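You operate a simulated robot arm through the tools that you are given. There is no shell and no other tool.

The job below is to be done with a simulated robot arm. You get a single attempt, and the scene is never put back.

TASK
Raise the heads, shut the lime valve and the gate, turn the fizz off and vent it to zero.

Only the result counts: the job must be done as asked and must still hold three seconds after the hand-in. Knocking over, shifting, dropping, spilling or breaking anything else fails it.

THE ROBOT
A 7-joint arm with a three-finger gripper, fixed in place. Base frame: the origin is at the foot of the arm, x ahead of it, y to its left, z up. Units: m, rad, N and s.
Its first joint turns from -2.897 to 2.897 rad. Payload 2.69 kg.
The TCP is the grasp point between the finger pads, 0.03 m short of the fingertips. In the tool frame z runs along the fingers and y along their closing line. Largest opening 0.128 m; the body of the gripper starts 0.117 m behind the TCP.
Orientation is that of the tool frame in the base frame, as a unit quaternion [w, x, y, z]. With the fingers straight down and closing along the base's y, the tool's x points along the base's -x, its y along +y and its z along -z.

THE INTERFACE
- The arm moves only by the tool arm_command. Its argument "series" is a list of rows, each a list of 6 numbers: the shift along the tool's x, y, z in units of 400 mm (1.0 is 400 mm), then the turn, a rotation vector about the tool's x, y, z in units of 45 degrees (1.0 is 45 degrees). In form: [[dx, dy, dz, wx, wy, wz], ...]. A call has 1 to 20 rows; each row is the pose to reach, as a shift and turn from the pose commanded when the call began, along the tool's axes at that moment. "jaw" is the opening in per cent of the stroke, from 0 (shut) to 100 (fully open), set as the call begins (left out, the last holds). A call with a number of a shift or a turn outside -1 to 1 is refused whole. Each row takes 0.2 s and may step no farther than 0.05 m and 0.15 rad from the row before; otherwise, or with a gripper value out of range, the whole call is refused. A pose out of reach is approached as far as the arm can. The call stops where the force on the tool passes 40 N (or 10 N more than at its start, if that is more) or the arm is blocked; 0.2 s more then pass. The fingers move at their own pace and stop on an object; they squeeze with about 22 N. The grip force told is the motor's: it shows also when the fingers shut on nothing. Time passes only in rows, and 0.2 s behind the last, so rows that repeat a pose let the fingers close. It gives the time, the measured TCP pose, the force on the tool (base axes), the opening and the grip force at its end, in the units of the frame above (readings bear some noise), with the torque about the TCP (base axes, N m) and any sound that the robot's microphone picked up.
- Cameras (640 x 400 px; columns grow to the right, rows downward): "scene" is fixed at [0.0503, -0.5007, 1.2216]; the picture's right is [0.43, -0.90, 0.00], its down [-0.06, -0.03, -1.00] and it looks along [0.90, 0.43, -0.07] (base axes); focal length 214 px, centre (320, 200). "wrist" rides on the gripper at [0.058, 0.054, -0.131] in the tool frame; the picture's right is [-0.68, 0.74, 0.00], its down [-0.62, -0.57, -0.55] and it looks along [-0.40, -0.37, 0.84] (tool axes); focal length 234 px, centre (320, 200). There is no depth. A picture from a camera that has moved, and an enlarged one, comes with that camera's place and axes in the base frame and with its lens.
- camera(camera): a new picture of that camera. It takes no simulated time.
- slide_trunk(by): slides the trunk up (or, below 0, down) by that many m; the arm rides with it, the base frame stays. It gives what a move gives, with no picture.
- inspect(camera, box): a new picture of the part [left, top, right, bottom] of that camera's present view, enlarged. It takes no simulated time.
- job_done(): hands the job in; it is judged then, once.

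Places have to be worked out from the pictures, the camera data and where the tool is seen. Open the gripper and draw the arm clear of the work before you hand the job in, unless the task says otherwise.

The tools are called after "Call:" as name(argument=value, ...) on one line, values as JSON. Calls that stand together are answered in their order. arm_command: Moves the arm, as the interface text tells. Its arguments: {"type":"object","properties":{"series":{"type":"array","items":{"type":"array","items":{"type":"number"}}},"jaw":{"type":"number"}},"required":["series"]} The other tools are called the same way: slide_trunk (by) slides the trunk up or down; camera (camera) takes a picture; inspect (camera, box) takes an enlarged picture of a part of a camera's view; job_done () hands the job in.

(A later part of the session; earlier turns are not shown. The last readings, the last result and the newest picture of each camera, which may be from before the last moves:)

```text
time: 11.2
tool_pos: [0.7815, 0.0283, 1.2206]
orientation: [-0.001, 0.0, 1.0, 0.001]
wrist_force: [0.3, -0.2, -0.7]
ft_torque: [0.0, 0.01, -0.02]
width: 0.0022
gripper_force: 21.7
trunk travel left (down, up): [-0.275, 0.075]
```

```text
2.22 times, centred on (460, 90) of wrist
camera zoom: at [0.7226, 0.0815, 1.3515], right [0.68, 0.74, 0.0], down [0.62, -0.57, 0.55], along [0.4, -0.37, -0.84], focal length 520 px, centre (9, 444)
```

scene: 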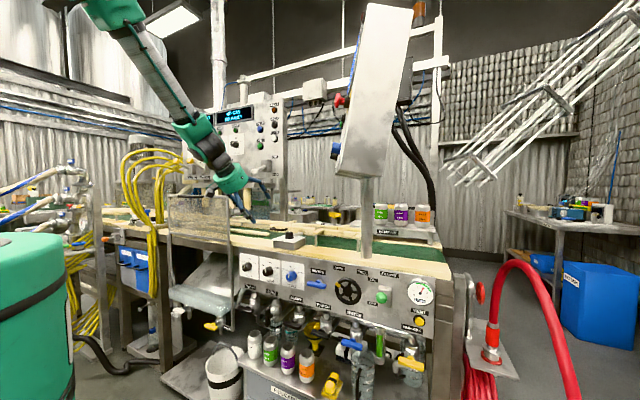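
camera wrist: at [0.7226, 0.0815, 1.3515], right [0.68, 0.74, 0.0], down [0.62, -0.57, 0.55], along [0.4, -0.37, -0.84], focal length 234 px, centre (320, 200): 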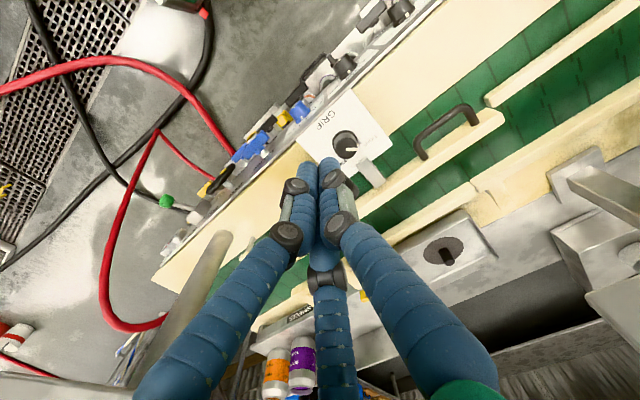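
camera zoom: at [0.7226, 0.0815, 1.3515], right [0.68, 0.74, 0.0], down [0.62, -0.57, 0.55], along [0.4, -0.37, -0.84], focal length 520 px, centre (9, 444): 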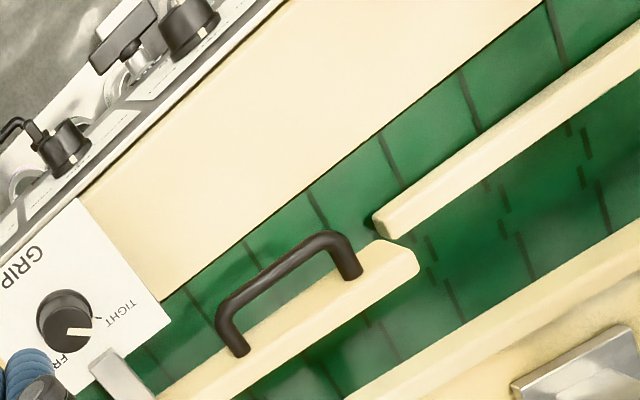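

The handled rail looks offset from its upstream neighbour but parallel. I open the jaws and move nearer to see the yellow T post and the rail under it between the fingers.

Call:
arm_command(series=[[-0.086, -0.06, 0.025, 0, 0, 0], [-0.171, -0.12, 0.05, 0, 0, 0], [-0.171, -0.12, 0.05, 0, 0, 0], [-0.171, -0.12, 0.05, 0, 0, 0]], jaw=100)

Call:
camera(camera="wrist")

Call:
inspect(camera="wrist", box=[330, 190, 490, 310])

Call:
inspect(camera="wrist", box=[220, 80, 420, 230])

```text
time: 12.2
tool_pos: [0.8494, -0.0196, 1.1996]
orientation: [-0.001, -0.001, 1.0, 0.0]
wrist_force: [-0.7, 0.3, 0.1]
ft_torque: [-0.05, -0.07, -0.01]
width: 0.1283
gripper_force: 0.1
trunk travel left (down, up): [-0.275, 0.075]
```

```text
taken
camera wrist: at [0.7901, 0.0338, 1.3312], right [0.68, 0.74, 0.0], down [0.62, -0.57, 0.55], along [0.4, -0.37, -0.84], focal length 234 px, centre (320, 200)
```

wrist: 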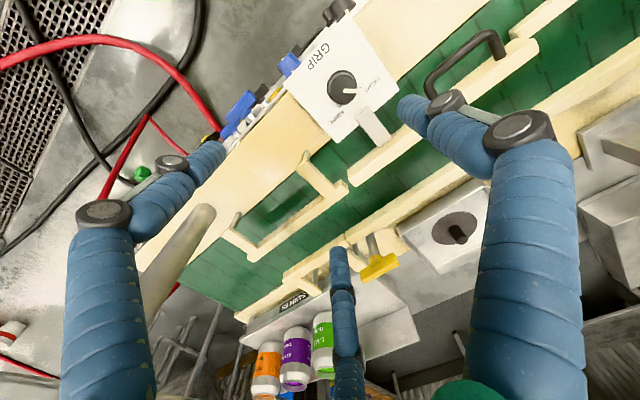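

```text
3.33 times, centred on (410, 250) of wrist
camera zoom: at [0.7901, 0.0338, 1.3312], right [0.68, 0.74, 0.0], down [0.62, -0.57, 0.55], along [0.4, -0.37, -0.84], focal length 781 px, centre (20, 33)
```

zoom: 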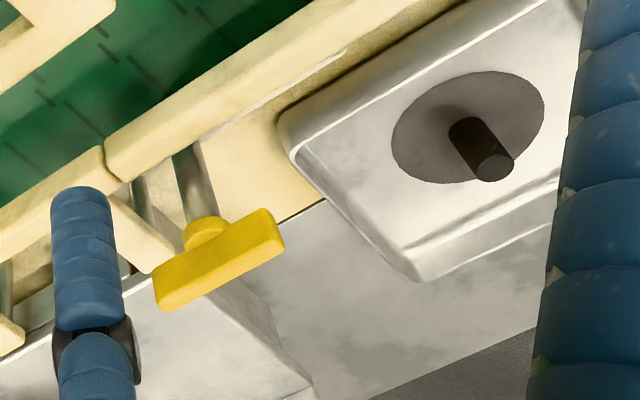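

```text
2.67 times, centred on (320, 155) of wrist
camera zoom: at [0.7901, 0.0338, 1.3312], right [0.68, 0.74, 0.0], down [0.62, -0.57, 0.55], along [0.4, -0.37, -0.84], focal length 624 px, centre (320, 320)
```

zoom: 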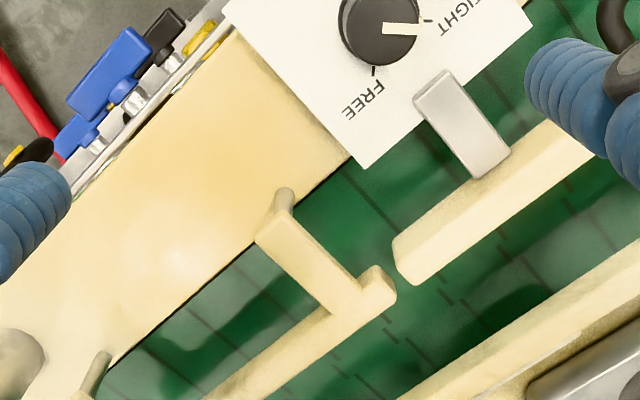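

The GRIP knob points at TIGHT and its arm carries the handled rail, so that rail is the grip rail; the yellow-T post seems to carry the unsupported far rail section. I enlarge the ends of that section.

Call:
inspect(camera="wrist", box=[340, 210, 412, 258])

Call:
inspect(camera="wrist", box=[460, 90, 640, 200])

Call:
inspect(camera="scene", box=[308, 205, 352, 245])

Call:
inspect(camera="scene", box=[270, 205, 314, 245])

```text
8.33 times, centred on (376, 234) of wrist
camera zoom: at [0.7901, 0.0338, 1.3312], right [0.68, 0.74, 0.0], down [0.62, -0.57, 0.55], along [0.4, -0.37, -0.84], focal length 1951 px, centre (-147, -83)
```

zoom: 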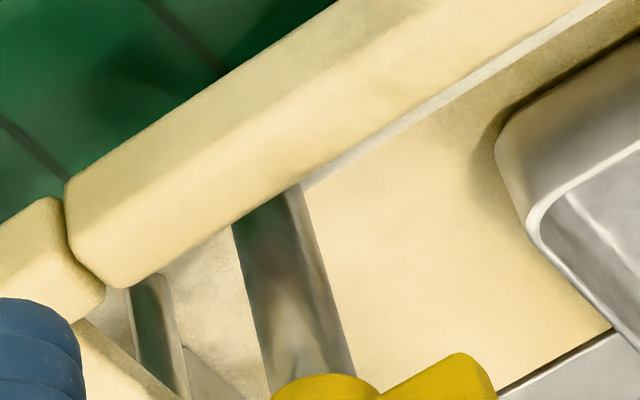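

```text
3.56 times, centred on (550, 145) of wrist
camera zoom: at [0.7901, 0.0338, 1.3312], right [0.68, 0.74, 0.0], down [0.62, -0.57, 0.55], along [0.4, -0.37, -0.84], focal length 833 px, centre (-498, 396)
```

zoom: 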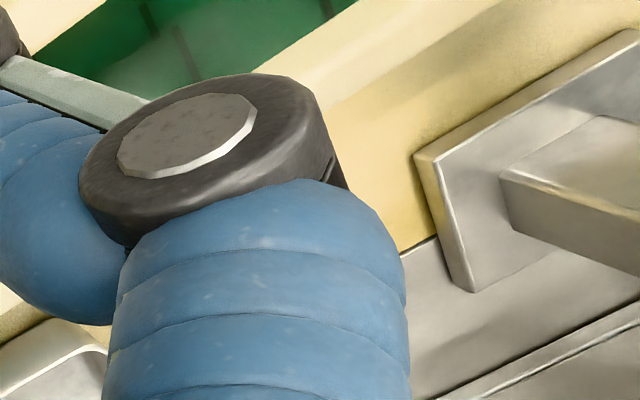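

```text
10.00 times, centred on (330, 225) of scene
camera zoom: at [0.0503, -0.5007, 1.2216], right [0.43, -0.9, 0.0], down [-0.06, -0.03, -1.0], along [0.9, 0.43, -0.07], focal length 2145 px, centre (220, -50)
```

zoom: 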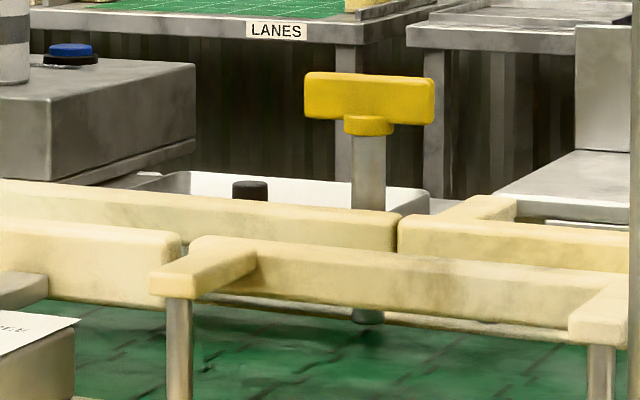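

```text
10.00 times, centred on (292, 225) of scene
camera zoom: at [0.0503, -0.5007, 1.2216], right [0.43, -0.9, 0.0], down [-0.06, -0.03, -1.0], along [0.9, 0.43, -0.07], focal length 2145 px, centre (600, -50)
```

zoom: 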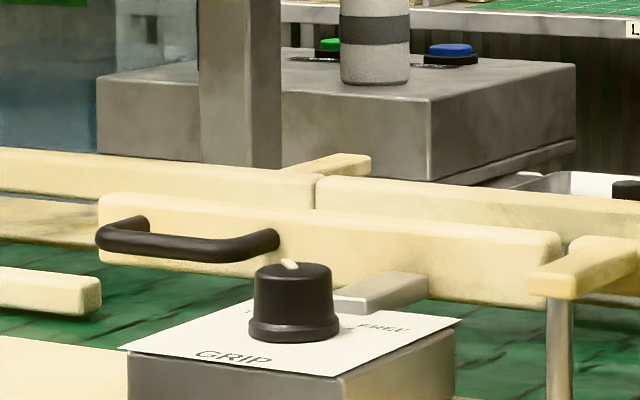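

B (far section on the yellow-T post) is my gate candidate; I'll probe it later. First the heads lever: I back off, rise, shift to y≈0.207 and pitch 30° forward, jaws half open, in front of the white ball.

Call:
arm_command(series=[[0.12, 0, 0, 0, 0, 0], [0.24, 0, 0, 0, 0, 0], [0.36, 0, -0.06, 0, 0, 0], [0.4, 0.05, -0.15, 0, -0.1, 0], [0.4, 0.13, -0.22, 0, -0.2, 0], [0.4, 0.21, -0.29, 0, -0.3, 0], [0.4, 0.31, -0.325, 0, -0.4, 0], [0.4, 0.41, -0.325, 0, -0.5, 0], [0.4, 0.49, -0.325, 0, -0.6, 0], [0.4, 0.567, -0.325, 0, -0.667, 0]], jaw=55)

Call:
camera(camera="wrist")

Call:
camera(camera="scene")

```text
refused: row 3 steps farther than a row can; nothing moved
```

```text
taken
camera wrist: at [0.7901, 0.0338, 1.3312], right [0.68, 0.74, 0.0], down [0.62, -0.57, 0.55], along [0.4, -0.37, -0.84], focal length 234 px, centre (320, 200)
```

wrist: 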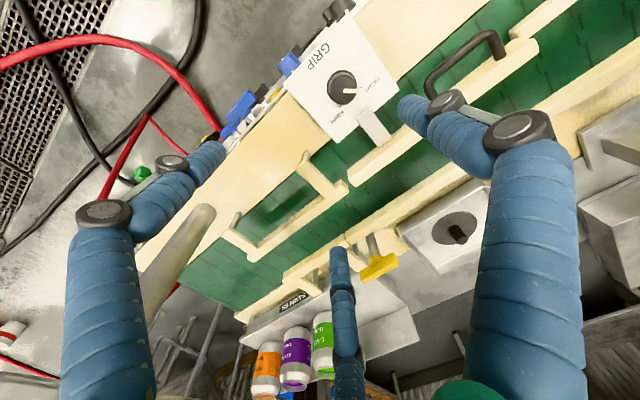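

```text
taken
```

scene: 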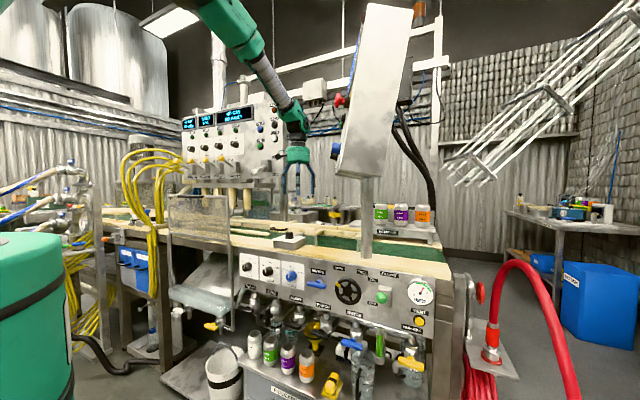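

A row was too long; I resend with smaller steps.

Call:
arm_command(series=[[0.1, 0, 0, 0, 0, 0], [0.2, 0, 0, 0, 0, 0], [0.3, 0, -0.04, 0, 0, 0], [0.38, 0.03, -0.1, 0, -0.1, 0], [0.4, 0.1, -0.18, 0, -0.2, 0], [0.4, 0.18, -0.25, 0, -0.3, 0], [0.4, 0.26, -0.31, 0, -0.38, 0], [0.4, 0.36, -0.325, 0, -0.46, 0], [0.4, 0.46, -0.325, 0, -0.56, 0], [0.4, 0.567, -0.325, 0, -0.667, 0]], jaw=55)

Call:
camera(camera="wrist")

Call:
camera(camera="scene")

```text
time: 14.4
tool_pos: [0.6895, 0.2064, 1.3285]
orientation: [0.26, 0.0, 0.966, 0.001]
wrist_force: [-0.7, 0.7, -0.2]
ft_torque: [0.01, 0.01, 0.01]
width: 0.0705
gripper_force: 0.0
trunk travel left (down, up): [-0.275, 0.075]
```

```text
taken
camera wrist: at [0.5728, 0.2605, 1.4138], right [0.58, 0.74, 0.34], down [0.26, -0.57, 0.78], along [0.77, -0.37, -0.52], focal length 234 px, centre (320, 200)
```

wrist: 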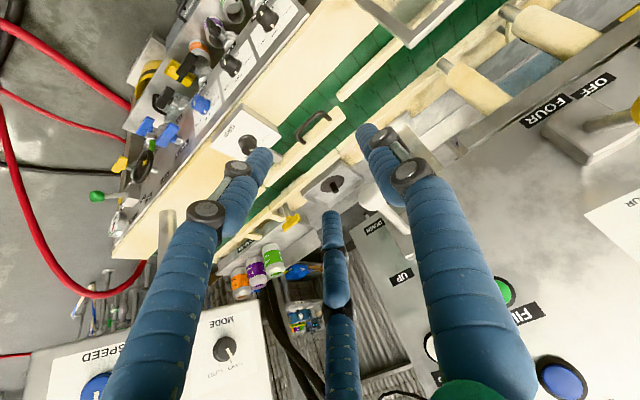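

```text
taken
```

scene: 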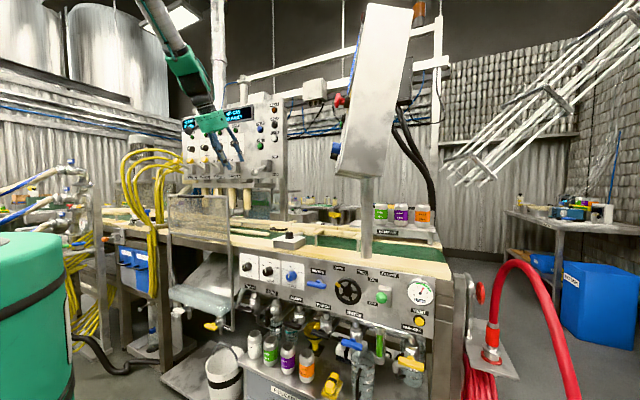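

The ball shows at about (371,196), as predicted for (0.823, 0.207, 1.285). Before closing in I check the finger arrangement in the scene view.

Call:
inspect(camera="scene", box=[170, 90, 290, 180])

Call:
inspect(camera="wrist", box=[220, 110, 440, 260])

```text
4.44 times, centred on (230, 135) of scene
camera zoom: at [0.0503, -0.5007, 1.2216], right [0.43, -0.9, 0.0], down [-0.06, -0.03, -1.0], along [0.9, 0.43, -0.07], focal length 953 px, centre (720, 489)
```

zoom: 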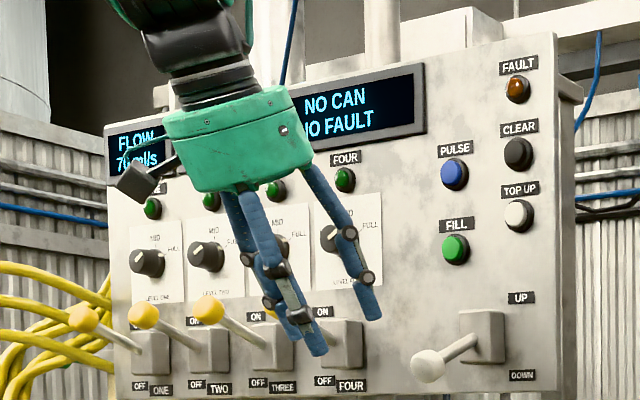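

```text
2.67 times, centred on (330, 185) of wrist
camera zoom: at [0.5728, 0.2605, 1.4138], right [0.58, 0.74, 0.34], down [0.26, -0.57, 0.78], along [0.77, -0.37, -0.52], focal length 624 px, centre (293, 240)
```

zoom: 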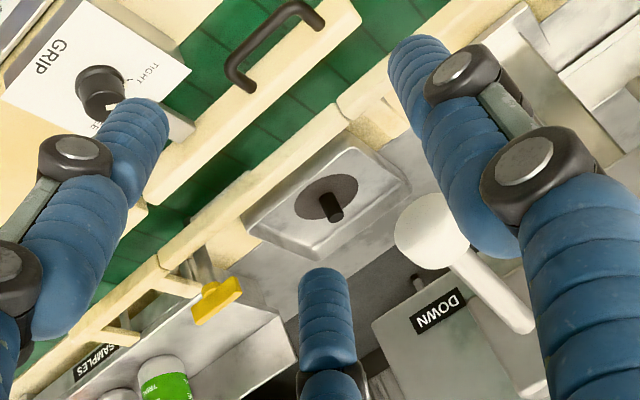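

The hand is drawn as three fingers around the tool axis, so I'll take the ball along the tool axis from above-front. I move to a point 0.12 m up the axis from the ball, then check.

Call:
arm_command(series=[[-0.08, 0, -0.013, 0, 0, 0], [-0.16, 0, -0.026, 0, 0, 0], [-0.235, 0, -0.039, 0, 0, 0]], jaw=75)

Call:
camera(camera="wrist")

Call:
inspect(camera="scene", box=[190, 90, 310, 180])

```text
time: 15.2
tool_pos: [0.763, 0.2078, 1.3908]
orientation: [0.259, 0.0, 0.966, 0.0]
wrist_force: [-0.2, -0.6, 1.3]
ft_torque: [0.03, -0.02, 0.0]
width: 0.0961
gripper_force: 0.1
trunk travel left (down, up): [-0.275, 0.075]
```

```text
taken
camera wrist: at [0.6461, 0.2604, 1.4748], right [0.59, 0.74, 0.34], down [0.26, -0.57, 0.78], along [0.77, -0.37, -0.52], focal length 234 px, centre (320, 200)
```

wrist: 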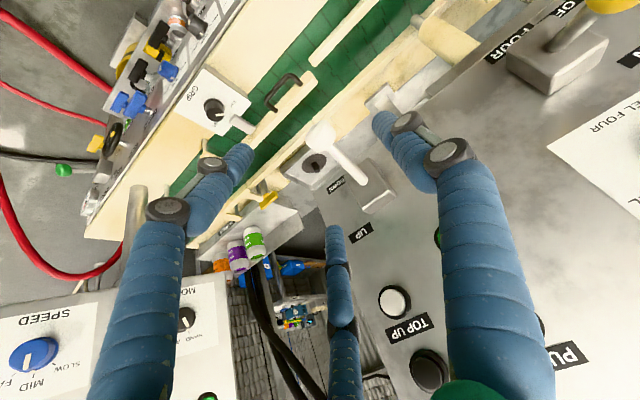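

```text
4.44 times, centred on (250, 135) of scene
camera zoom: at [0.0503, -0.5007, 1.2216], right [0.43, -0.9, 0.0], down [-0.06, -0.03, -1.0], along [0.9, 0.43, -0.07], focal length 953 px, centre (631, 489)
```

zoom: 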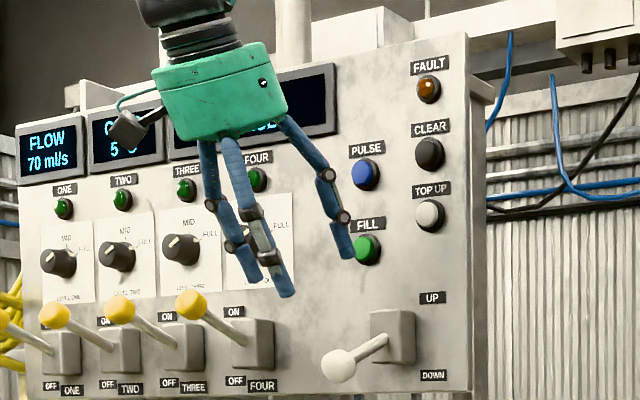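

The ball is on the tool axis as predicted. I advance 0.12 m along the axis and close on it.

Call:
arm_command(series=[[0, 0, 0.1, 0, 0, 0], [0, 0, 0.2, 0, 0, 0], [0, 0, 0.3, 0, 0, 0]])

Call:
camera(camera="wrist")

Call:
inspect(camera="scene", box=[190, 100, 310, 190])

```text
time: 16.0
tool_pos: [0.8206, 0.2078, 1.2854]
orientation: [0.26, -0.001, 0.966, 0.001]
wrist_force: [-0.4, -0.6, 0.7]
ft_torque: [0.04, 0.04, 0.01]
width: 0.0956
gripper_force: 0.0
trunk travel left (down, up): [-0.275, 0.075]
```

```text
taken
camera wrist: at [0.7038, 0.2615, 1.3698], right [0.59, 0.74, 0.34], down [0.26, -0.57, 0.78], along [0.77, -0.37, -0.52], focal length 234 px, centre (320, 200)
```

wrist: 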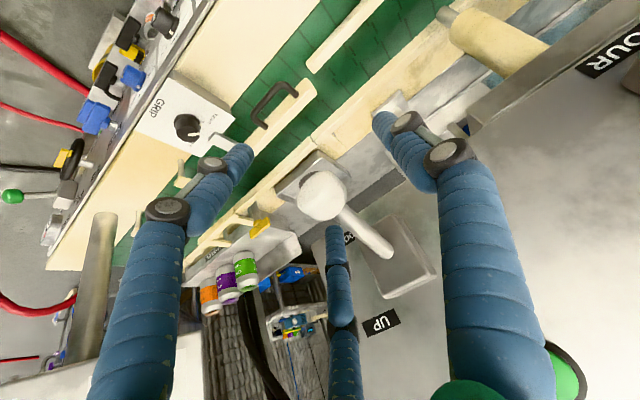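

```text
4.44 times, centred on (250, 145) of scene
camera zoom: at [0.0503, -0.5007, 1.2216], right [0.43, -0.9, 0.0], down [-0.06, -0.03, -1.0], along [0.9, 0.43, -0.07], focal length 953 px, centre (631, 444)
```

zoom: 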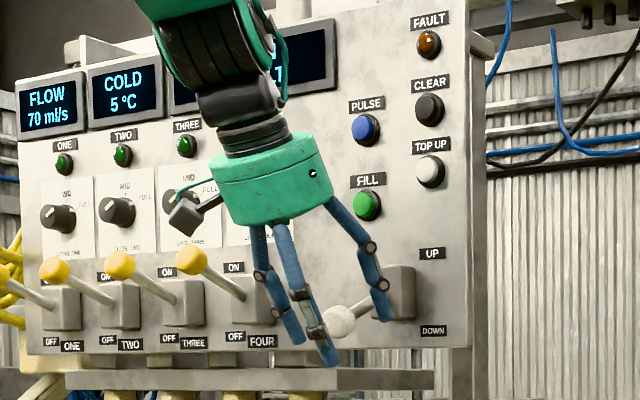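

The ball sits at the TCP (322,193). I close on it.

Call:
arm_command(series=[[0, 0, 0, 0, 0, 0], [0, 0, 0, 0, 0, 0], [0, 0, 0, 0, 0, 0]], jaw=0)

Call:
camera(camera="wrist")

```text
time: 16.8
tool_pos: [0.8227, 0.2038, 1.2853]
orientation: [0.26, 0.002, 0.966, 0.001]
wrist_force: [6.0, -11.8, -0.6]
ft_torque: [-0.13, 0.06, -1.17]
width: 0.0326
gripper_force: 44.4
trunk travel left (down, up): [-0.275, 0.075]
stopped in row 3: the force on the tool passed its limit at 44 N (the readings are from after the stop); the commanded pose is now the measured one
```

```text
taken
camera wrist: at [0.7054, 0.257, 1.3707], right [0.59, 0.73, 0.34], down [0.26, -0.57, 0.78], along [0.77, -0.37, -0.52], focal length 234 px, centre (320, 200)
```

wrist: 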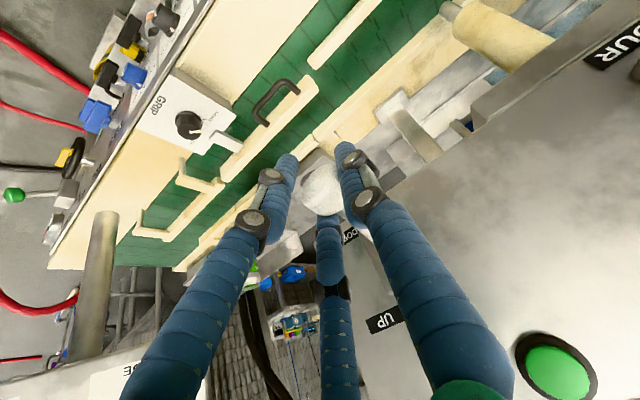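

Gripped (32.6 mm). I lift along the lever's arc about a pivot near (0.90, 0.20, 1.317), easing slightly to −y.

Call:
arm_command(series=[[0, -0.008, 0, 0, 0, 0], [-0.011, -0.008, -0.0445, 0, 0, 0], [-0.026, -0.008, -0.077, 0, 0, 0], [-0.047, -0.008, -0.107, 0, 0, 0], [-0.08, -0.008, -0.1385, 0, 0, 0]])

Call:
camera(camera="wrist")

Call:
inspect(camera="scene", box=[190, 100, 310, 190])

```text
time: 18.0
tool_pos: [0.8206, 0.2024, 1.35]
orientation: [0.259, 0.0, 0.966, 0.001]
wrist_force: [-18.2, -7.6, -19.0]
ft_torque: [-0.64, 2.26, -1.88]
width: 0.0355
gripper_force: 44.7
trunk travel left (down, up): [-0.275, 0.075]
```

```text
taken
camera wrist: at [0.704, 0.256, 1.435], right [0.59, 0.74, 0.34], down [0.26, -0.57, 0.78], along [0.77, -0.37, -0.52], focal length 234 px, centre (320, 200)
```

wrist: 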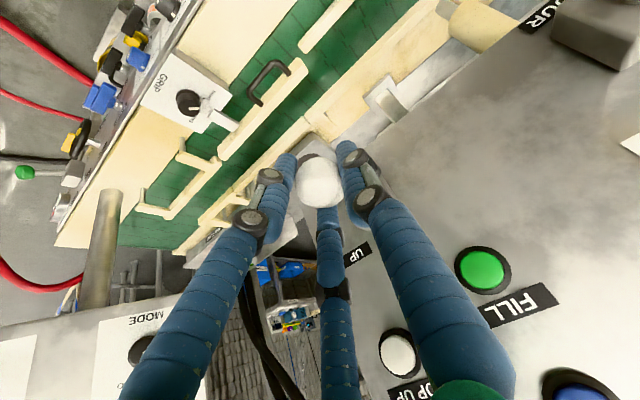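

```text
4.44 times, centred on (250, 145) of scene
camera zoom: at [0.0503, -0.5007, 1.2216], right [0.43, -0.9, 0.0], down [-0.06, -0.03, -1.0], along [0.9, 0.43, -0.07], focal length 953 px, centre (631, 444)
```

zoom: 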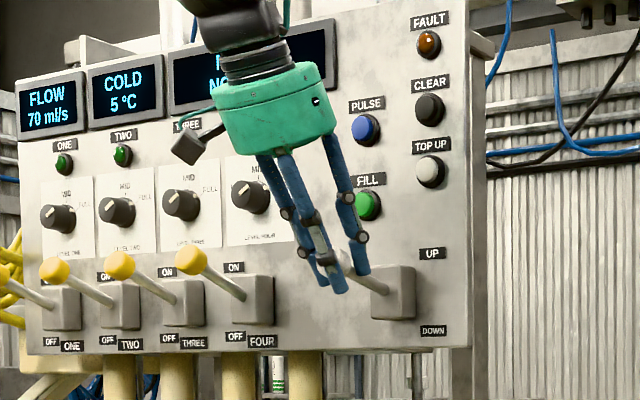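

The lever now slopes up and the heads bar has moved. I open the jaws and back off along the tool axis.

Call:
arm_command(series=[[0, 0, 0, 0, 0, 0], [0, 0, 0, 0, 0, 0], [0, 0, -0.1, 0, 0, 0], [0, 0, -0.2, 0, 0, 0], [0, 0, -0.3, 0, 0, 0]], jaw=80)

Call:
inspect(camera="scene", box=[190, 110, 310, 200])

Call:
camera(camera="wrist")

```text
time: 19.2
tool_pos: [0.7615, 0.2022, 1.4545]
orientation: [0.26, 0.0, 0.966, 0.0]
wrist_force: [-0.4, -0.8, -0.5]
ft_torque: [-0.02, -0.02, 0.01]
width: 0.1026
gripper_force: 0.1
trunk travel left (down, up): [-0.275, 0.075]
```

```text
4.44 times, centred on (250, 155) of scene
camera zoom: at [0.0503, -0.5007, 1.2216], right [0.43, -0.9, 0.0], down [-0.06, -0.03, -1.0], along [0.9, 0.43, -0.07], focal length 953 px, centre (631, 400)
```

zoom: 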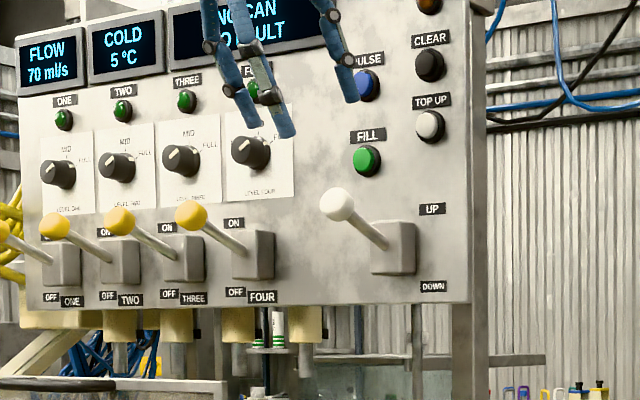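

```text
taken
camera wrist: at [0.6452, 0.2554, 1.5383], right [0.59, 0.74, 0.34], down [0.26, -0.57, 0.78], along [0.77, -0.37, -0.52], focal length 234 px, centre (320, 200)
```

wrist: 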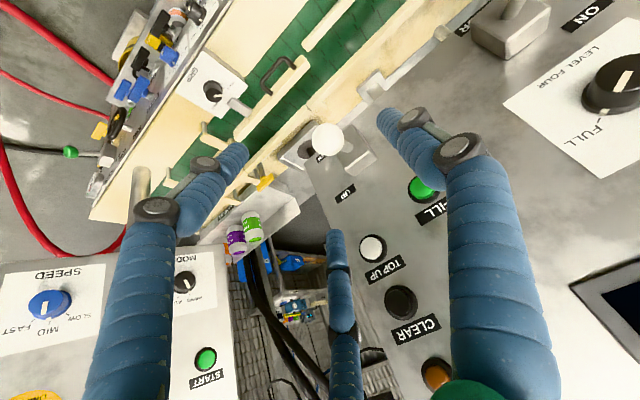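

Heads are up. With them raised I look again at the belt behind the guard for anything like a gate.

Call:
inspect(camera="scene", box=[150, 165, 270, 255])

Call:
inspect(camera="scene", box=[230, 165, 350, 255])

```text
4.44 times, centred on (210, 210) of scene
camera zoom: at [0.0503, -0.5007, 1.2216], right [0.43, -0.9, 0.0], down [-0.06, -0.03, -1.0], along [0.9, 0.43, -0.07], focal length 953 px, centre (809, 156)
```

zoom: 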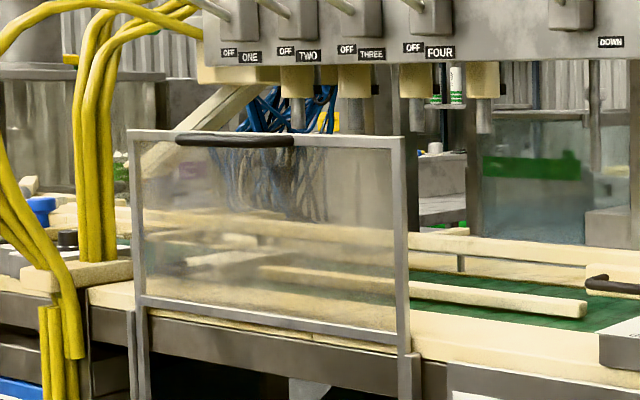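

```text
4.44 times, centred on (290, 210) of scene
camera zoom: at [0.0503, -0.5007, 1.2216], right [0.43, -0.9, 0.0], down [-0.06, -0.03, -1.0], along [0.9, 0.43, -0.07], focal length 953 px, centre (453, 156)
```

zoom: 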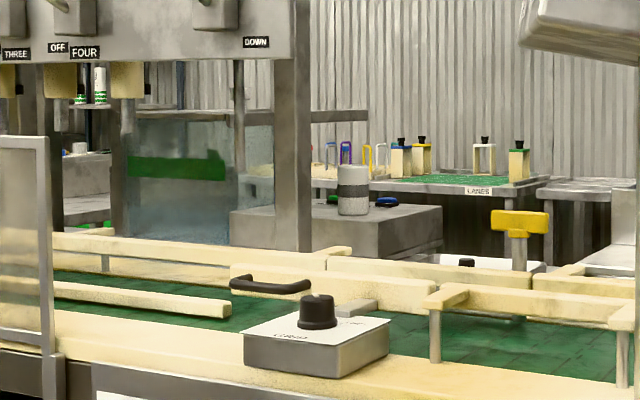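

Heads done. Now I draw back to open space in front of the panel and lower the trunk for the low controls.

Call:
arm_command(series=[[0.08, 0, -0.046, 0, 0, 0], [0.16, -0.02, -0.093, 0, 0, 0], [0.24, -0.06, -0.139, 0, 0, 0], [0.32, -0.1, -0.185, 0, 0, 0], [0.4, -0.15, -0.23, 0, 0, 0], [0.48, -0.2, -0.277, 0, 0, 0], [0.56, -0.25, -0.323, 0, 0, 0], [0.563, -0.37, -0.325, 0, 0, 0], [0.563, -0.49, -0.325, 0, 0, 0], [0.563, -0.61, -0.325, 0, 0, 0], [0.563, -0.7, -0.325, 0, 0, 0]], jaw=0)

Call:
slide_trunk(by=-0.2)

Call:
camera(camera="scene")

Call:
camera(camera="wrist")

```text
time: 21.6
tool_pos: [0.499, -0.0768, 1.454]
orientation: [0.26, 0.002, 0.966, 0.0]
wrist_force: [-0.5, -0.7, 0.4]
ft_torque: [-0.04, 0.03, 0.02]
width: 0.0024
gripper_force: 22.1
trunk travel left (down, up): [-0.275, 0.075]
```

```text
time: 23.8
tool_pos: [0.4992, -0.0767, 1.2543]
orientation: [0.26, 0.001, 0.966, 0.0]
wrist_force: [0.4, -0.1, 1.2]
ft_torque: [0.02, -0.02, 0.01]
width: 0.0024
gripper_force: 22.1
trunk travel left (down, up): [-0.075, 0.275]
```

```text
taken
```

scene: 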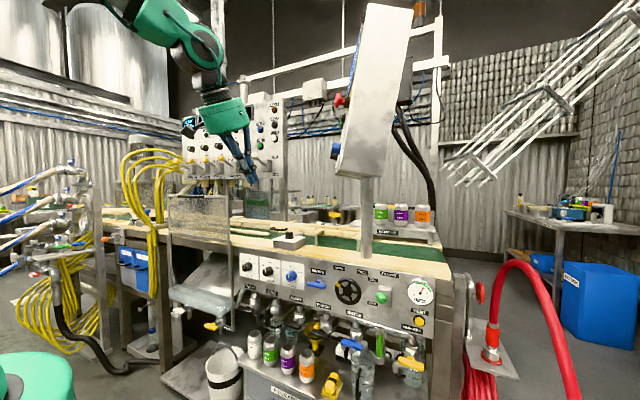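

```text
taken
camera wrist: at [0.3827, -0.0227, 1.3393], right [0.59, 0.74, 0.34], down [0.26, -0.57, 0.78], along [0.77, -0.37, -0.52], focal length 234 px, centre (320, 200)
```

wrist: 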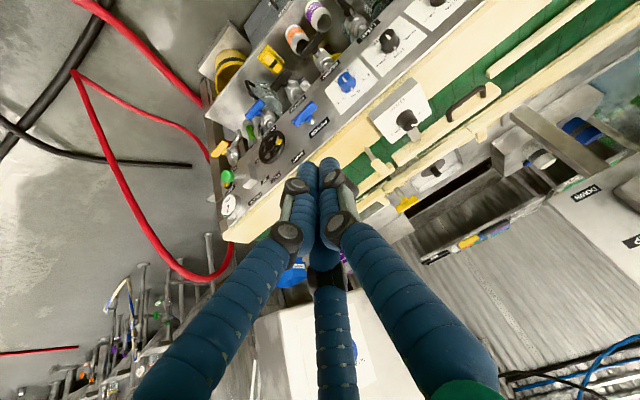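

I descend in open space to face the fizz lever, pitching the tool to 60° forward.

Call:
arm_command(series=[[0.039, -0.069, 0.067, 0, -0.074, 0], [0.078, -0.139, 0.135, 0, -0.148, 0], [0.117, -0.208, 0.202, 0, -0.222, 0], [0.156, -0.278, 0.269, 0, -0.296, 0], [0.194, -0.347, 0.337, 0, -0.37, 0], [0.233, -0.417, 0.404, 0, -0.445, 0], [0.272, -0.486, 0.471, 0, -0.519, 0], [0.311, -0.556, 0.539, 0, -0.593, 0], [0.35, -0.625, 0.606, 0, -0.667, 0]])

Call:
camera(camera="wrist")

Call:
camera(camera="scene")

```text
time: 26.0
tool_pos: [0.5288, -0.2852, 0.9851]
orientation: [0.506, -0.043, 0.861, 0.016]
wrist_force: [0.2, -0.2, 0.5]
ft_torque: [-0.03, -0.02, -0.01]
width: 0.0022
gripper_force: 22.6
trunk travel left (down, up): [-0.075, 0.275]
stopped in row 9: the arm was blocked; the commanded pose is now the measured one
```

```text
taken
camera wrist: at [0.3812, -0.2458, 0.9974], right [0.26, 0.77, 0.58], down [-0.13, -0.57, 0.81], along [0.96, -0.29, -0.05], focal length 234 px, centre (320, 200)
```

wrist: 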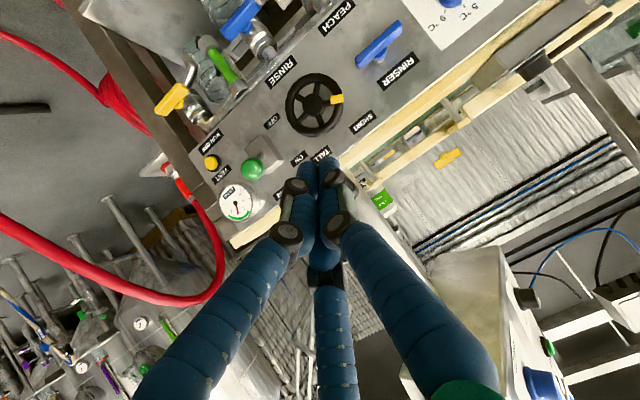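

```text
taken
```

scene: 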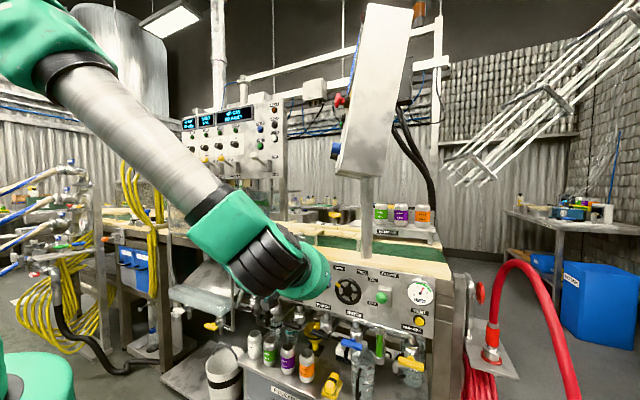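

The arm met a joint limit near 60° pitch, so I'll use 45°. Triangulation puts the fizz ball at about (0.699, −0.399, 0.881); I go to a point 0.12 m up the tool axis from it.

Call:
arm_command(series=[[0, 0, 0, 0.02, 0.09, 0.022], [-0.011, -0.076, 0.047, 0.04, 0.18, 0.044], [-0.023, -0.151, 0.094, 0.06, 0.27, 0.066], [-0.034, -0.227, 0.14, 0.081, 0.357, 0.087], [-0.045, -0.3025, 0.1875, 0.081, 0.357, 0.087]], jaw=60)

Call:
camera(camera="wrist")

Call:
camera(camera="scene")

```text
time: 27.2
tool_pos: [0.6118, -0.4008, 0.9649]
orientation: [0.381, 0.001, 0.925, 0.0]
wrist_force: [-0.7, 0.8, 0.4]
ft_torque: [-0.05, 0.0, -0.07]
width: 0.0768
gripper_force: 0.1
trunk travel left (down, up): [-0.075, 0.275]
```

```text
taken
camera wrist: at [0.4785, -0.3464, 1.0179], right [0.48, 0.73, 0.48], down [0.05, -0.57, 0.82], along [0.87, -0.37, -0.31], focal length 234 px, centre (320, 200)
```

wrist: 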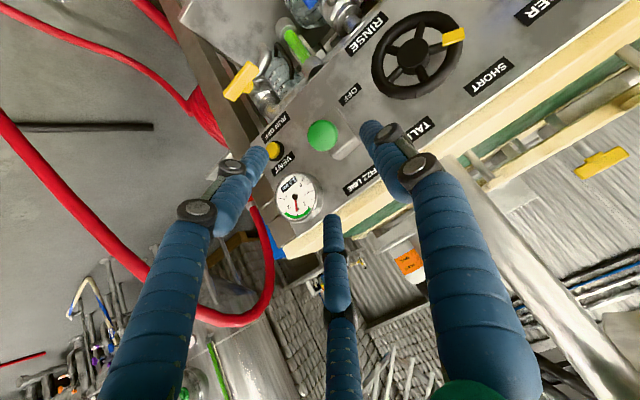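

```text
taken
```

scene: 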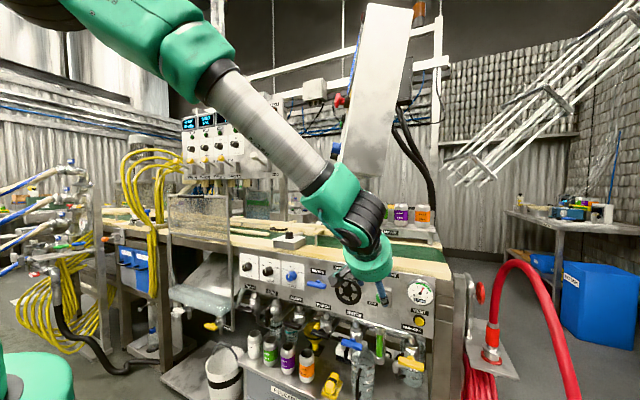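

The green ball lies on the tool axis (322,135). I advance 0.12 m and check.

Call:
arm_command(series=[[0, 0, 0.1, 0, 0, 0], [0, 0, 0.2, 0, 0, 0], [0, 0, 0.3, 0, 0, 0]])

Call:
camera(camera="wrist")

Call:
inspect(camera="scene", box=[330, 240, 450, 330])

```text
time: 28.0
tool_pos: [0.6978, -0.401, 0.88]
orientation: [0.382, 0.002, 0.924, -0.001]
wrist_force: [-0.1, -1.2, 0.9]
ft_torque: [-0.01, 0.01, 0.02]
width: 0.0766
gripper_force: 0.0
trunk travel left (down, up): [-0.075, 0.275]
```

```text
taken
camera wrist: at [0.5639, -0.3473, 0.9322], right [0.48, 0.74, 0.48], down [0.05, -0.56, 0.82], along [0.87, -0.37, -0.31], focal length 234 px, centre (320, 200)
```

wrist: 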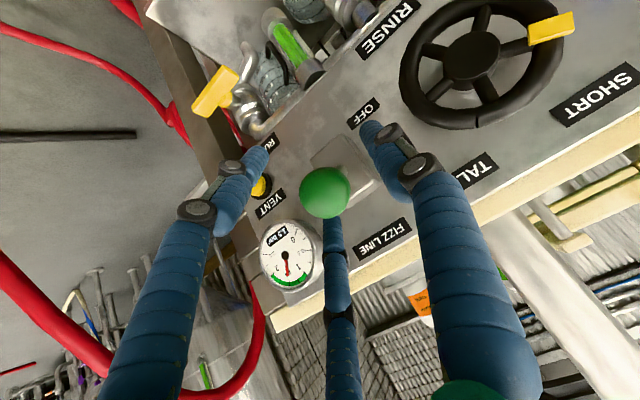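

```text
4.44 times, centred on (390, 285) of scene
camera zoom: at [0.0503, -0.5007, 1.2216], right [0.43, -0.9, 0.0], down [-0.06, -0.03, -1.0], along [0.9, 0.43, -0.07], focal length 953 px, centre (9, -178)
```

zoom: 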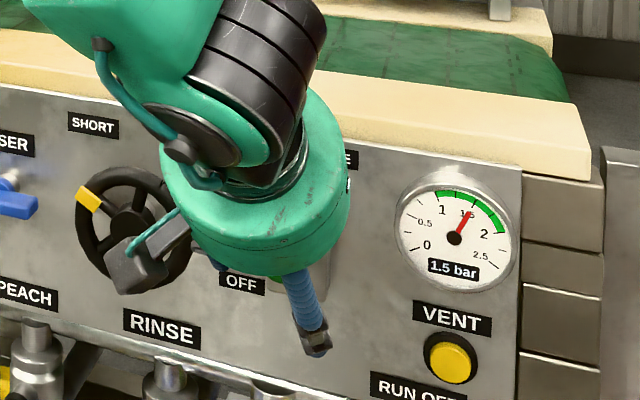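

Ball is at the TCP. I close on it.

Call:
arm_command(series=[[0, 0, 0, 0, 0, 0], [0, 0, 0, 0, 0, 0], [0, 0, 0, 0, 0, 0]], jaw=0)

```text
time: 28.8
tool_pos: [0.6992, -0.4008, 0.8807]
orientation: [0.382, 0.0, 0.924, 0.0]
wrist_force: [18.9, 11.3, 1.2]
ft_torque: [-0.13, -0.62, -0.33]
width: 0.03
gripper_force: 44.5
trunk travel left (down, up): [-0.075, 0.275]
```

Gripped (30 mm). I bring the ball down along its arc to OFF.

Call:
arm_command(series=[[0, 0.005, 0, 0, 0, 0], [0.04, 0.005, 0.022, 0, 0, 0], [0.068, 0.005, 0.045, 0, 0, 0], [0.091, 0.005, 0.073, 0, 0, 0], [0.113, 0.005, 0.113, 0, 0, 0]])

Call:
camera(camera="wrist")

```text
time: 30.0
tool_pos: [0.697, -0.4027, 0.8186]
orientation: [0.382, 0.001, 0.924, -0.002]
wrist_force: [14.3, -11.3, 17.1]
ft_torque: [0.43, -0.92, -0.23]
width: 0.033
gripper_force: 44.9
trunk travel left (down, up): [-0.075, 0.275]
```

```text
taken
camera wrist: at [0.563, -0.3482, 0.8702], right [0.48, 0.74, 0.48], down [0.05, -0.56, 0.82], along [0.88, -0.37, -0.31], focal length 234 px, centre (320, 200)
```

wrist: 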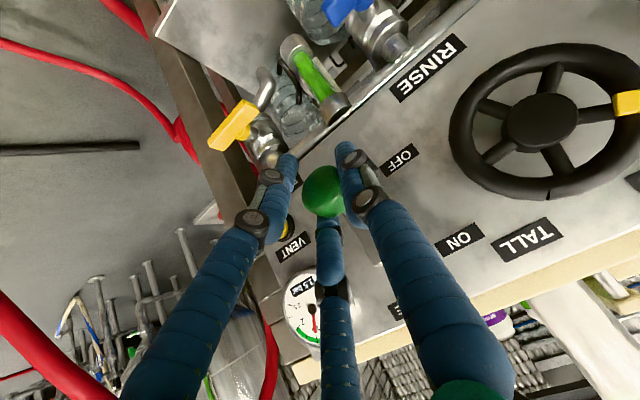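

The ball is down at OFF level with a firm stop. I release and back off along the tool axis.

Call:
arm_command(series=[[0, 0, 0, 0, 0, 0], [0, 0, 0, 0, 0, 0], [0, 0, -0.1, 0, 0, 0], [0, 0, -0.2, 0, 0, 0], [0, 0, -0.3, 0, 0, 0], [0, 0, -0.4, 0, 0, 0]], jaw=60)

Call:
camera(camera="wrist")

Call:
inspect(camera="scene", box=[330, 240, 450, 330])

```text
time: 31.4
tool_pos: [0.5845, -0.3986, 0.9341]
orientation: [0.381, 0.003, 0.924, -0.001]
wrist_force: [0.3, -0.4, -0.6]
ft_torque: [0.03, -0.05, 0.01]
width: 0.0769
gripper_force: 0.1
trunk travel left (down, up): [-0.075, 0.275]
```

```text
taken
camera wrist: at [0.4503, -0.3451, 0.9854], right [0.48, 0.73, 0.48], down [0.05, -0.57, 0.82], along [0.87, -0.37, -0.31], focal length 234 px, centre (320, 200)
```

wrist: 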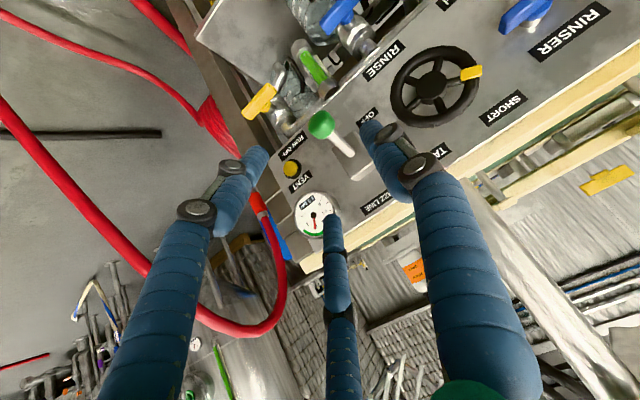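

```text
4.44 times, centred on (390, 285) of scene
camera zoom: at [0.0503, -0.5007, 1.2216], right [0.43, -0.9, 0.0], down [-0.06, -0.03, -1.0], along [0.9, 0.43, -0.07], focal length 953 px, centre (9, -178)
```

zoom: 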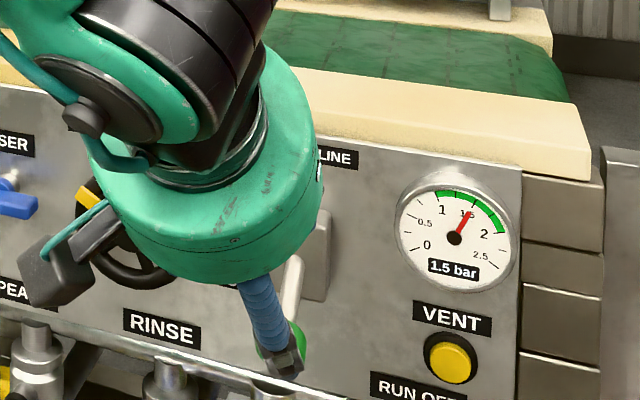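

FIZZ is at OFF. The vent button triangulates to about (0.787, −0.505, 0.782); I shut the jaws and bring the fingertips just in front of it.

Call:
arm_command(series=[[0, -0.05, 0, 0, 0, 0], [0.005, -0.13, 0.08, 0, 0, 0], [0.01, -0.21, 0.16, 0, 0, 0], [0.015, -0.266, 0.2465, 0, 0, 0], [0, -0.266, 0.33, 0, 0, 0], [-0.012, -0.266, 0.4, 0, 0, 0], [-0.024, -0.266, 0.469, 0, 0, 0]], jaw=0)

Call:
camera(camera="wrist")

Call:
inspect(camera="scene", box=[370, 260, 470, 335])

```text
time: 33.0
tool_pos: [0.7221, -0.5077, 0.8064]
orientation: [0.382, 0.002, 0.924, -0.002]
wrist_force: [-0.2, 0.0, 0.8]
ft_torque: [0.0, 0.0, 0.0]
width: 0.0023
gripper_force: 22.1
trunk travel left (down, up): [-0.075, 0.275]
```

```text
taken
camera wrist: at [0.5878, -0.4533, 0.8584], right [0.48, 0.74, 0.48], down [0.05, -0.57, 0.82], along [0.87, -0.37, -0.31], focal length 234 px, centre (320, 200)
```

wrist: 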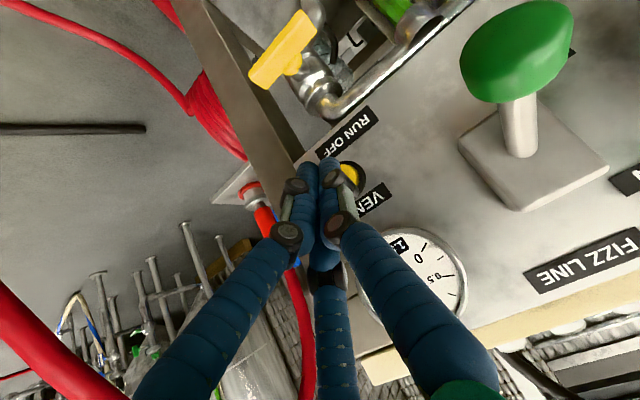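

```text
5.33 times, centred on (420, 298) of scene
camera zoom: at [0.0503, -0.5007, 1.2216], right [0.43, -0.9, 0.0], down [-0.06, -0.03, -1.0], along [0.9, 0.43, -0.07], focal length 1144 px, centre (-213, -320)
```

zoom: 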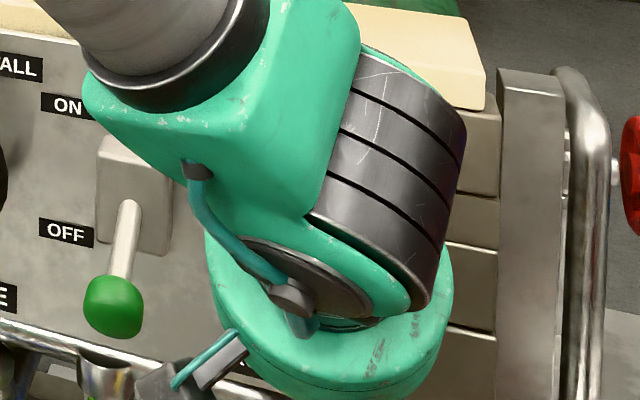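

The button is just ahead of the fingertips. I creep straight forward until contact.

Call:
arm_command(series=[[-0.018, 0.008, 0.018, 0, 0, 0], [-0.035, 0.008, 0.035, 0, 0, 0], [-0.044, 0.008, 0.044, 0, 0, 0], [-0.053, 0.008, 0.053, 0, 0, 0]])

Call:
inspect(camera="wrist", box=[260, 120, 480, 320])

```text
time: 34.0
tool_pos: [0.7525, -0.5047, 0.8053]
orientation: [0.381, 0.001, 0.925, 0.0]
wrist_force: [-2.0, -0.1, -1.5]
ft_torque: [-0.02, 0.07, 0.0]
width: 0.0024
gripper_force: 22.3
trunk travel left (down, up): [-0.075, 0.275]
heard: click
```

```text
2.00 times, centred on (370, 220) of wrist
camera zoom: at [0.6181, -0.4501, 0.857], right [0.48, 0.73, 0.48], down [0.05, -0.57, 0.82], along [0.87, -0.37, -0.31], focal length 468 px, centre (220, 160)
```

zoom: 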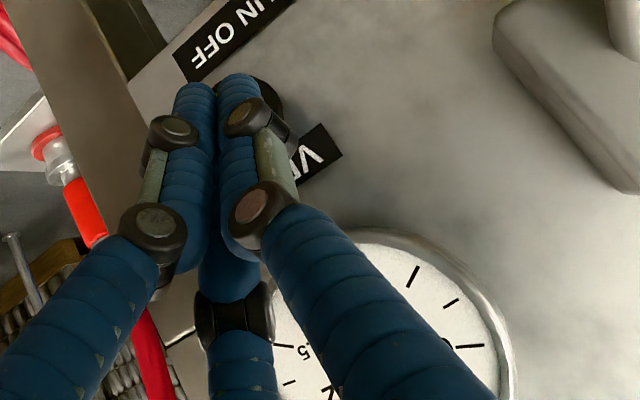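

A click was heard: the button is pressed. I hold it in and watch the gauge.

Call:
arm_command(series=[[0, 0, 0, 0, 0, 0], [-0.004, 0, 0.004, 0, 0, 0], [-0.004, 0, 0.004, 0, 0, 0], [-0.004, 0, 0.004, 0, 0, 0], [-0.004, 0, 0.004, 0, 0, 0], [-0.004, 0, 0.004, 0, 0, 0], [-0.004, 0, 0.004, 0, 0, 0], [-0.004, 0, 0.004, 0, 0, 0], [-0.004, 0, 0.004, 0, 0, 0], [-0.004, 0, 0.004, 0, 0, 0]])

Call:
camera(camera="wrist")

Call:
inspect(camera="wrist", box=[330, 220, 450, 320])

```text
time: 36.2
tool_pos: [0.7546, -0.5042, 0.8056]
orientation: [0.38, 0.001, 0.925, 0.0]
wrist_force: [-7.2, -0.4, -1.1]
ft_torque: [0.01, 0.08, -0.02]
width: 0.0019
gripper_force: 22.1
trunk travel left (down, up): [-0.075, 0.275]
```

```text
taken
camera wrist: at [0.6204, -0.4503, 0.8574], right [0.48, 0.73, 0.48], down [0.05, -0.57, 0.82], along [0.87, -0.37, -0.31], focal length 234 px, centre (320, 200)
```

wrist: 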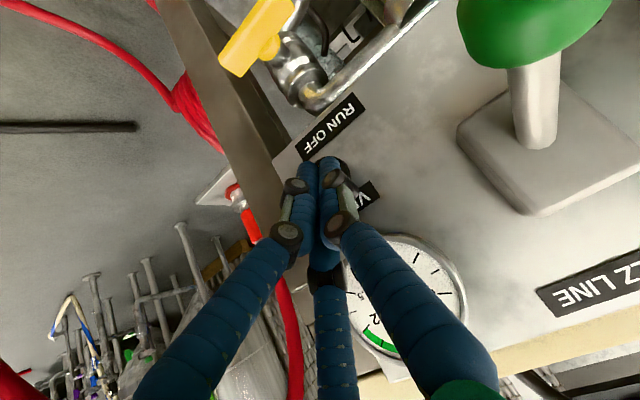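

```text
4.00 times, centred on (390, 270) of wrist
camera zoom: at [0.6204, -0.4503, 0.8574], right [0.48, 0.73, 0.48], down [0.05, -0.57, 0.82], along [0.87, -0.37, -0.31], focal length 937 px, centre (40, -80)
```

zoom: 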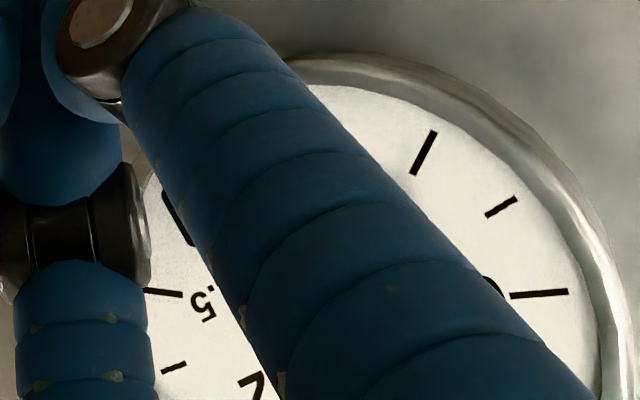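

The gauge is mostly hidden by a finger; I hold for 4 more seconds.

Call:
arm_command(series=[[0, 0, 0, 0, 0, 0], [0, 0, 0, 0, 0, 0], [0, 0, 0, 0, 0, 0], [0, 0, 0, 0, 0, 0], [0, 0, 0, 0, 0, 0], [0, 0, 0, 0, 0, 0], [0, 0, 0, 0, 0, 0], [0, 0, 0, 0, 0, 0], [0, 0, 0, 0, 0, 0], [0, 0, 0, 0, 0, 0], [0, 0, 0, 0, 0, 0], [0, 0, 0, 0, 0, 0], [0, 0, 0, 0, 0, 0], [0, 0, 0, 0, 0, 0], [0, 0, 0, 0, 0, 0], [0, 0, 0, 0, 0, 0], [0, 0, 0, 0, 0, 0], [0, 0, 0, 0, 0, 0], [0, 0, 0, 0, 0, 0], [0, 0, 0, 0, 0, 0]])

Call:
inspect(camera="wrist", box=[330, 220, 450, 320])

Call:
inspect(camera="scene", box=[370, 260, 470, 335])

```text
time: 40.4
tool_pos: [0.7541, -0.505, 0.8047]
orientation: [0.381, 0.001, 0.925, -0.001]
wrist_force: [-8.5, 1.2, 0.2]
ft_torque: [-0.03, 0.07, 0.0]
width: 0.002
gripper_force: 21.8
trunk travel left (down, up): [-0.075, 0.275]
```

```text
4.00 times, centred on (390, 270) of wrist
camera zoom: at [0.6203, -0.4504, 0.8575], right [0.48, 0.73, 0.48], down [0.05, -0.57, 0.82], along [0.87, -0.37, -0.31], focal length 937 px, centre (40, -80)
```

zoom: 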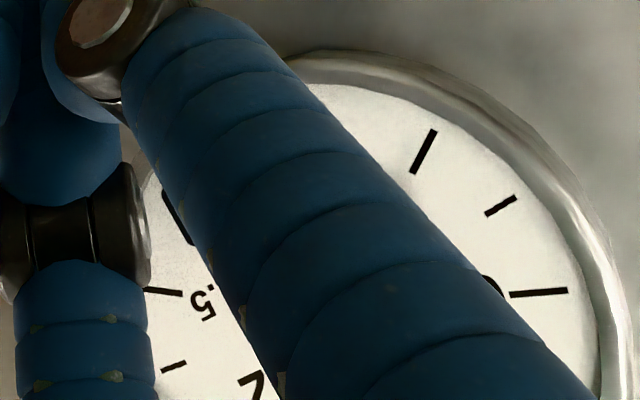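

```text
5.33 times, centred on (420, 298) of scene
camera zoom: at [0.0503, -0.5007, 1.2216], right [0.43, -0.9, 0.0], down [-0.06, -0.03, -1.0], along [0.9, 0.43, -0.07], focal length 1144 px, centre (-213, -320)
```

zoom: 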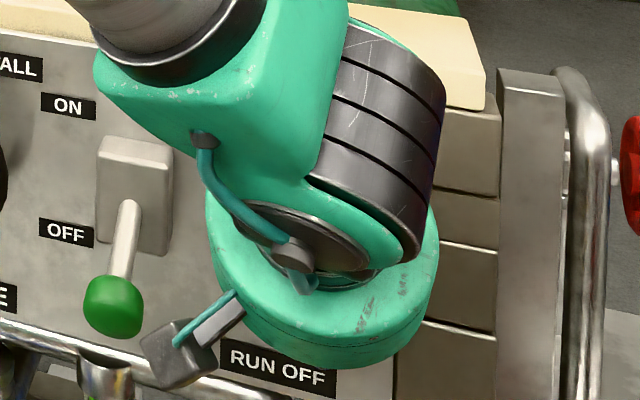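

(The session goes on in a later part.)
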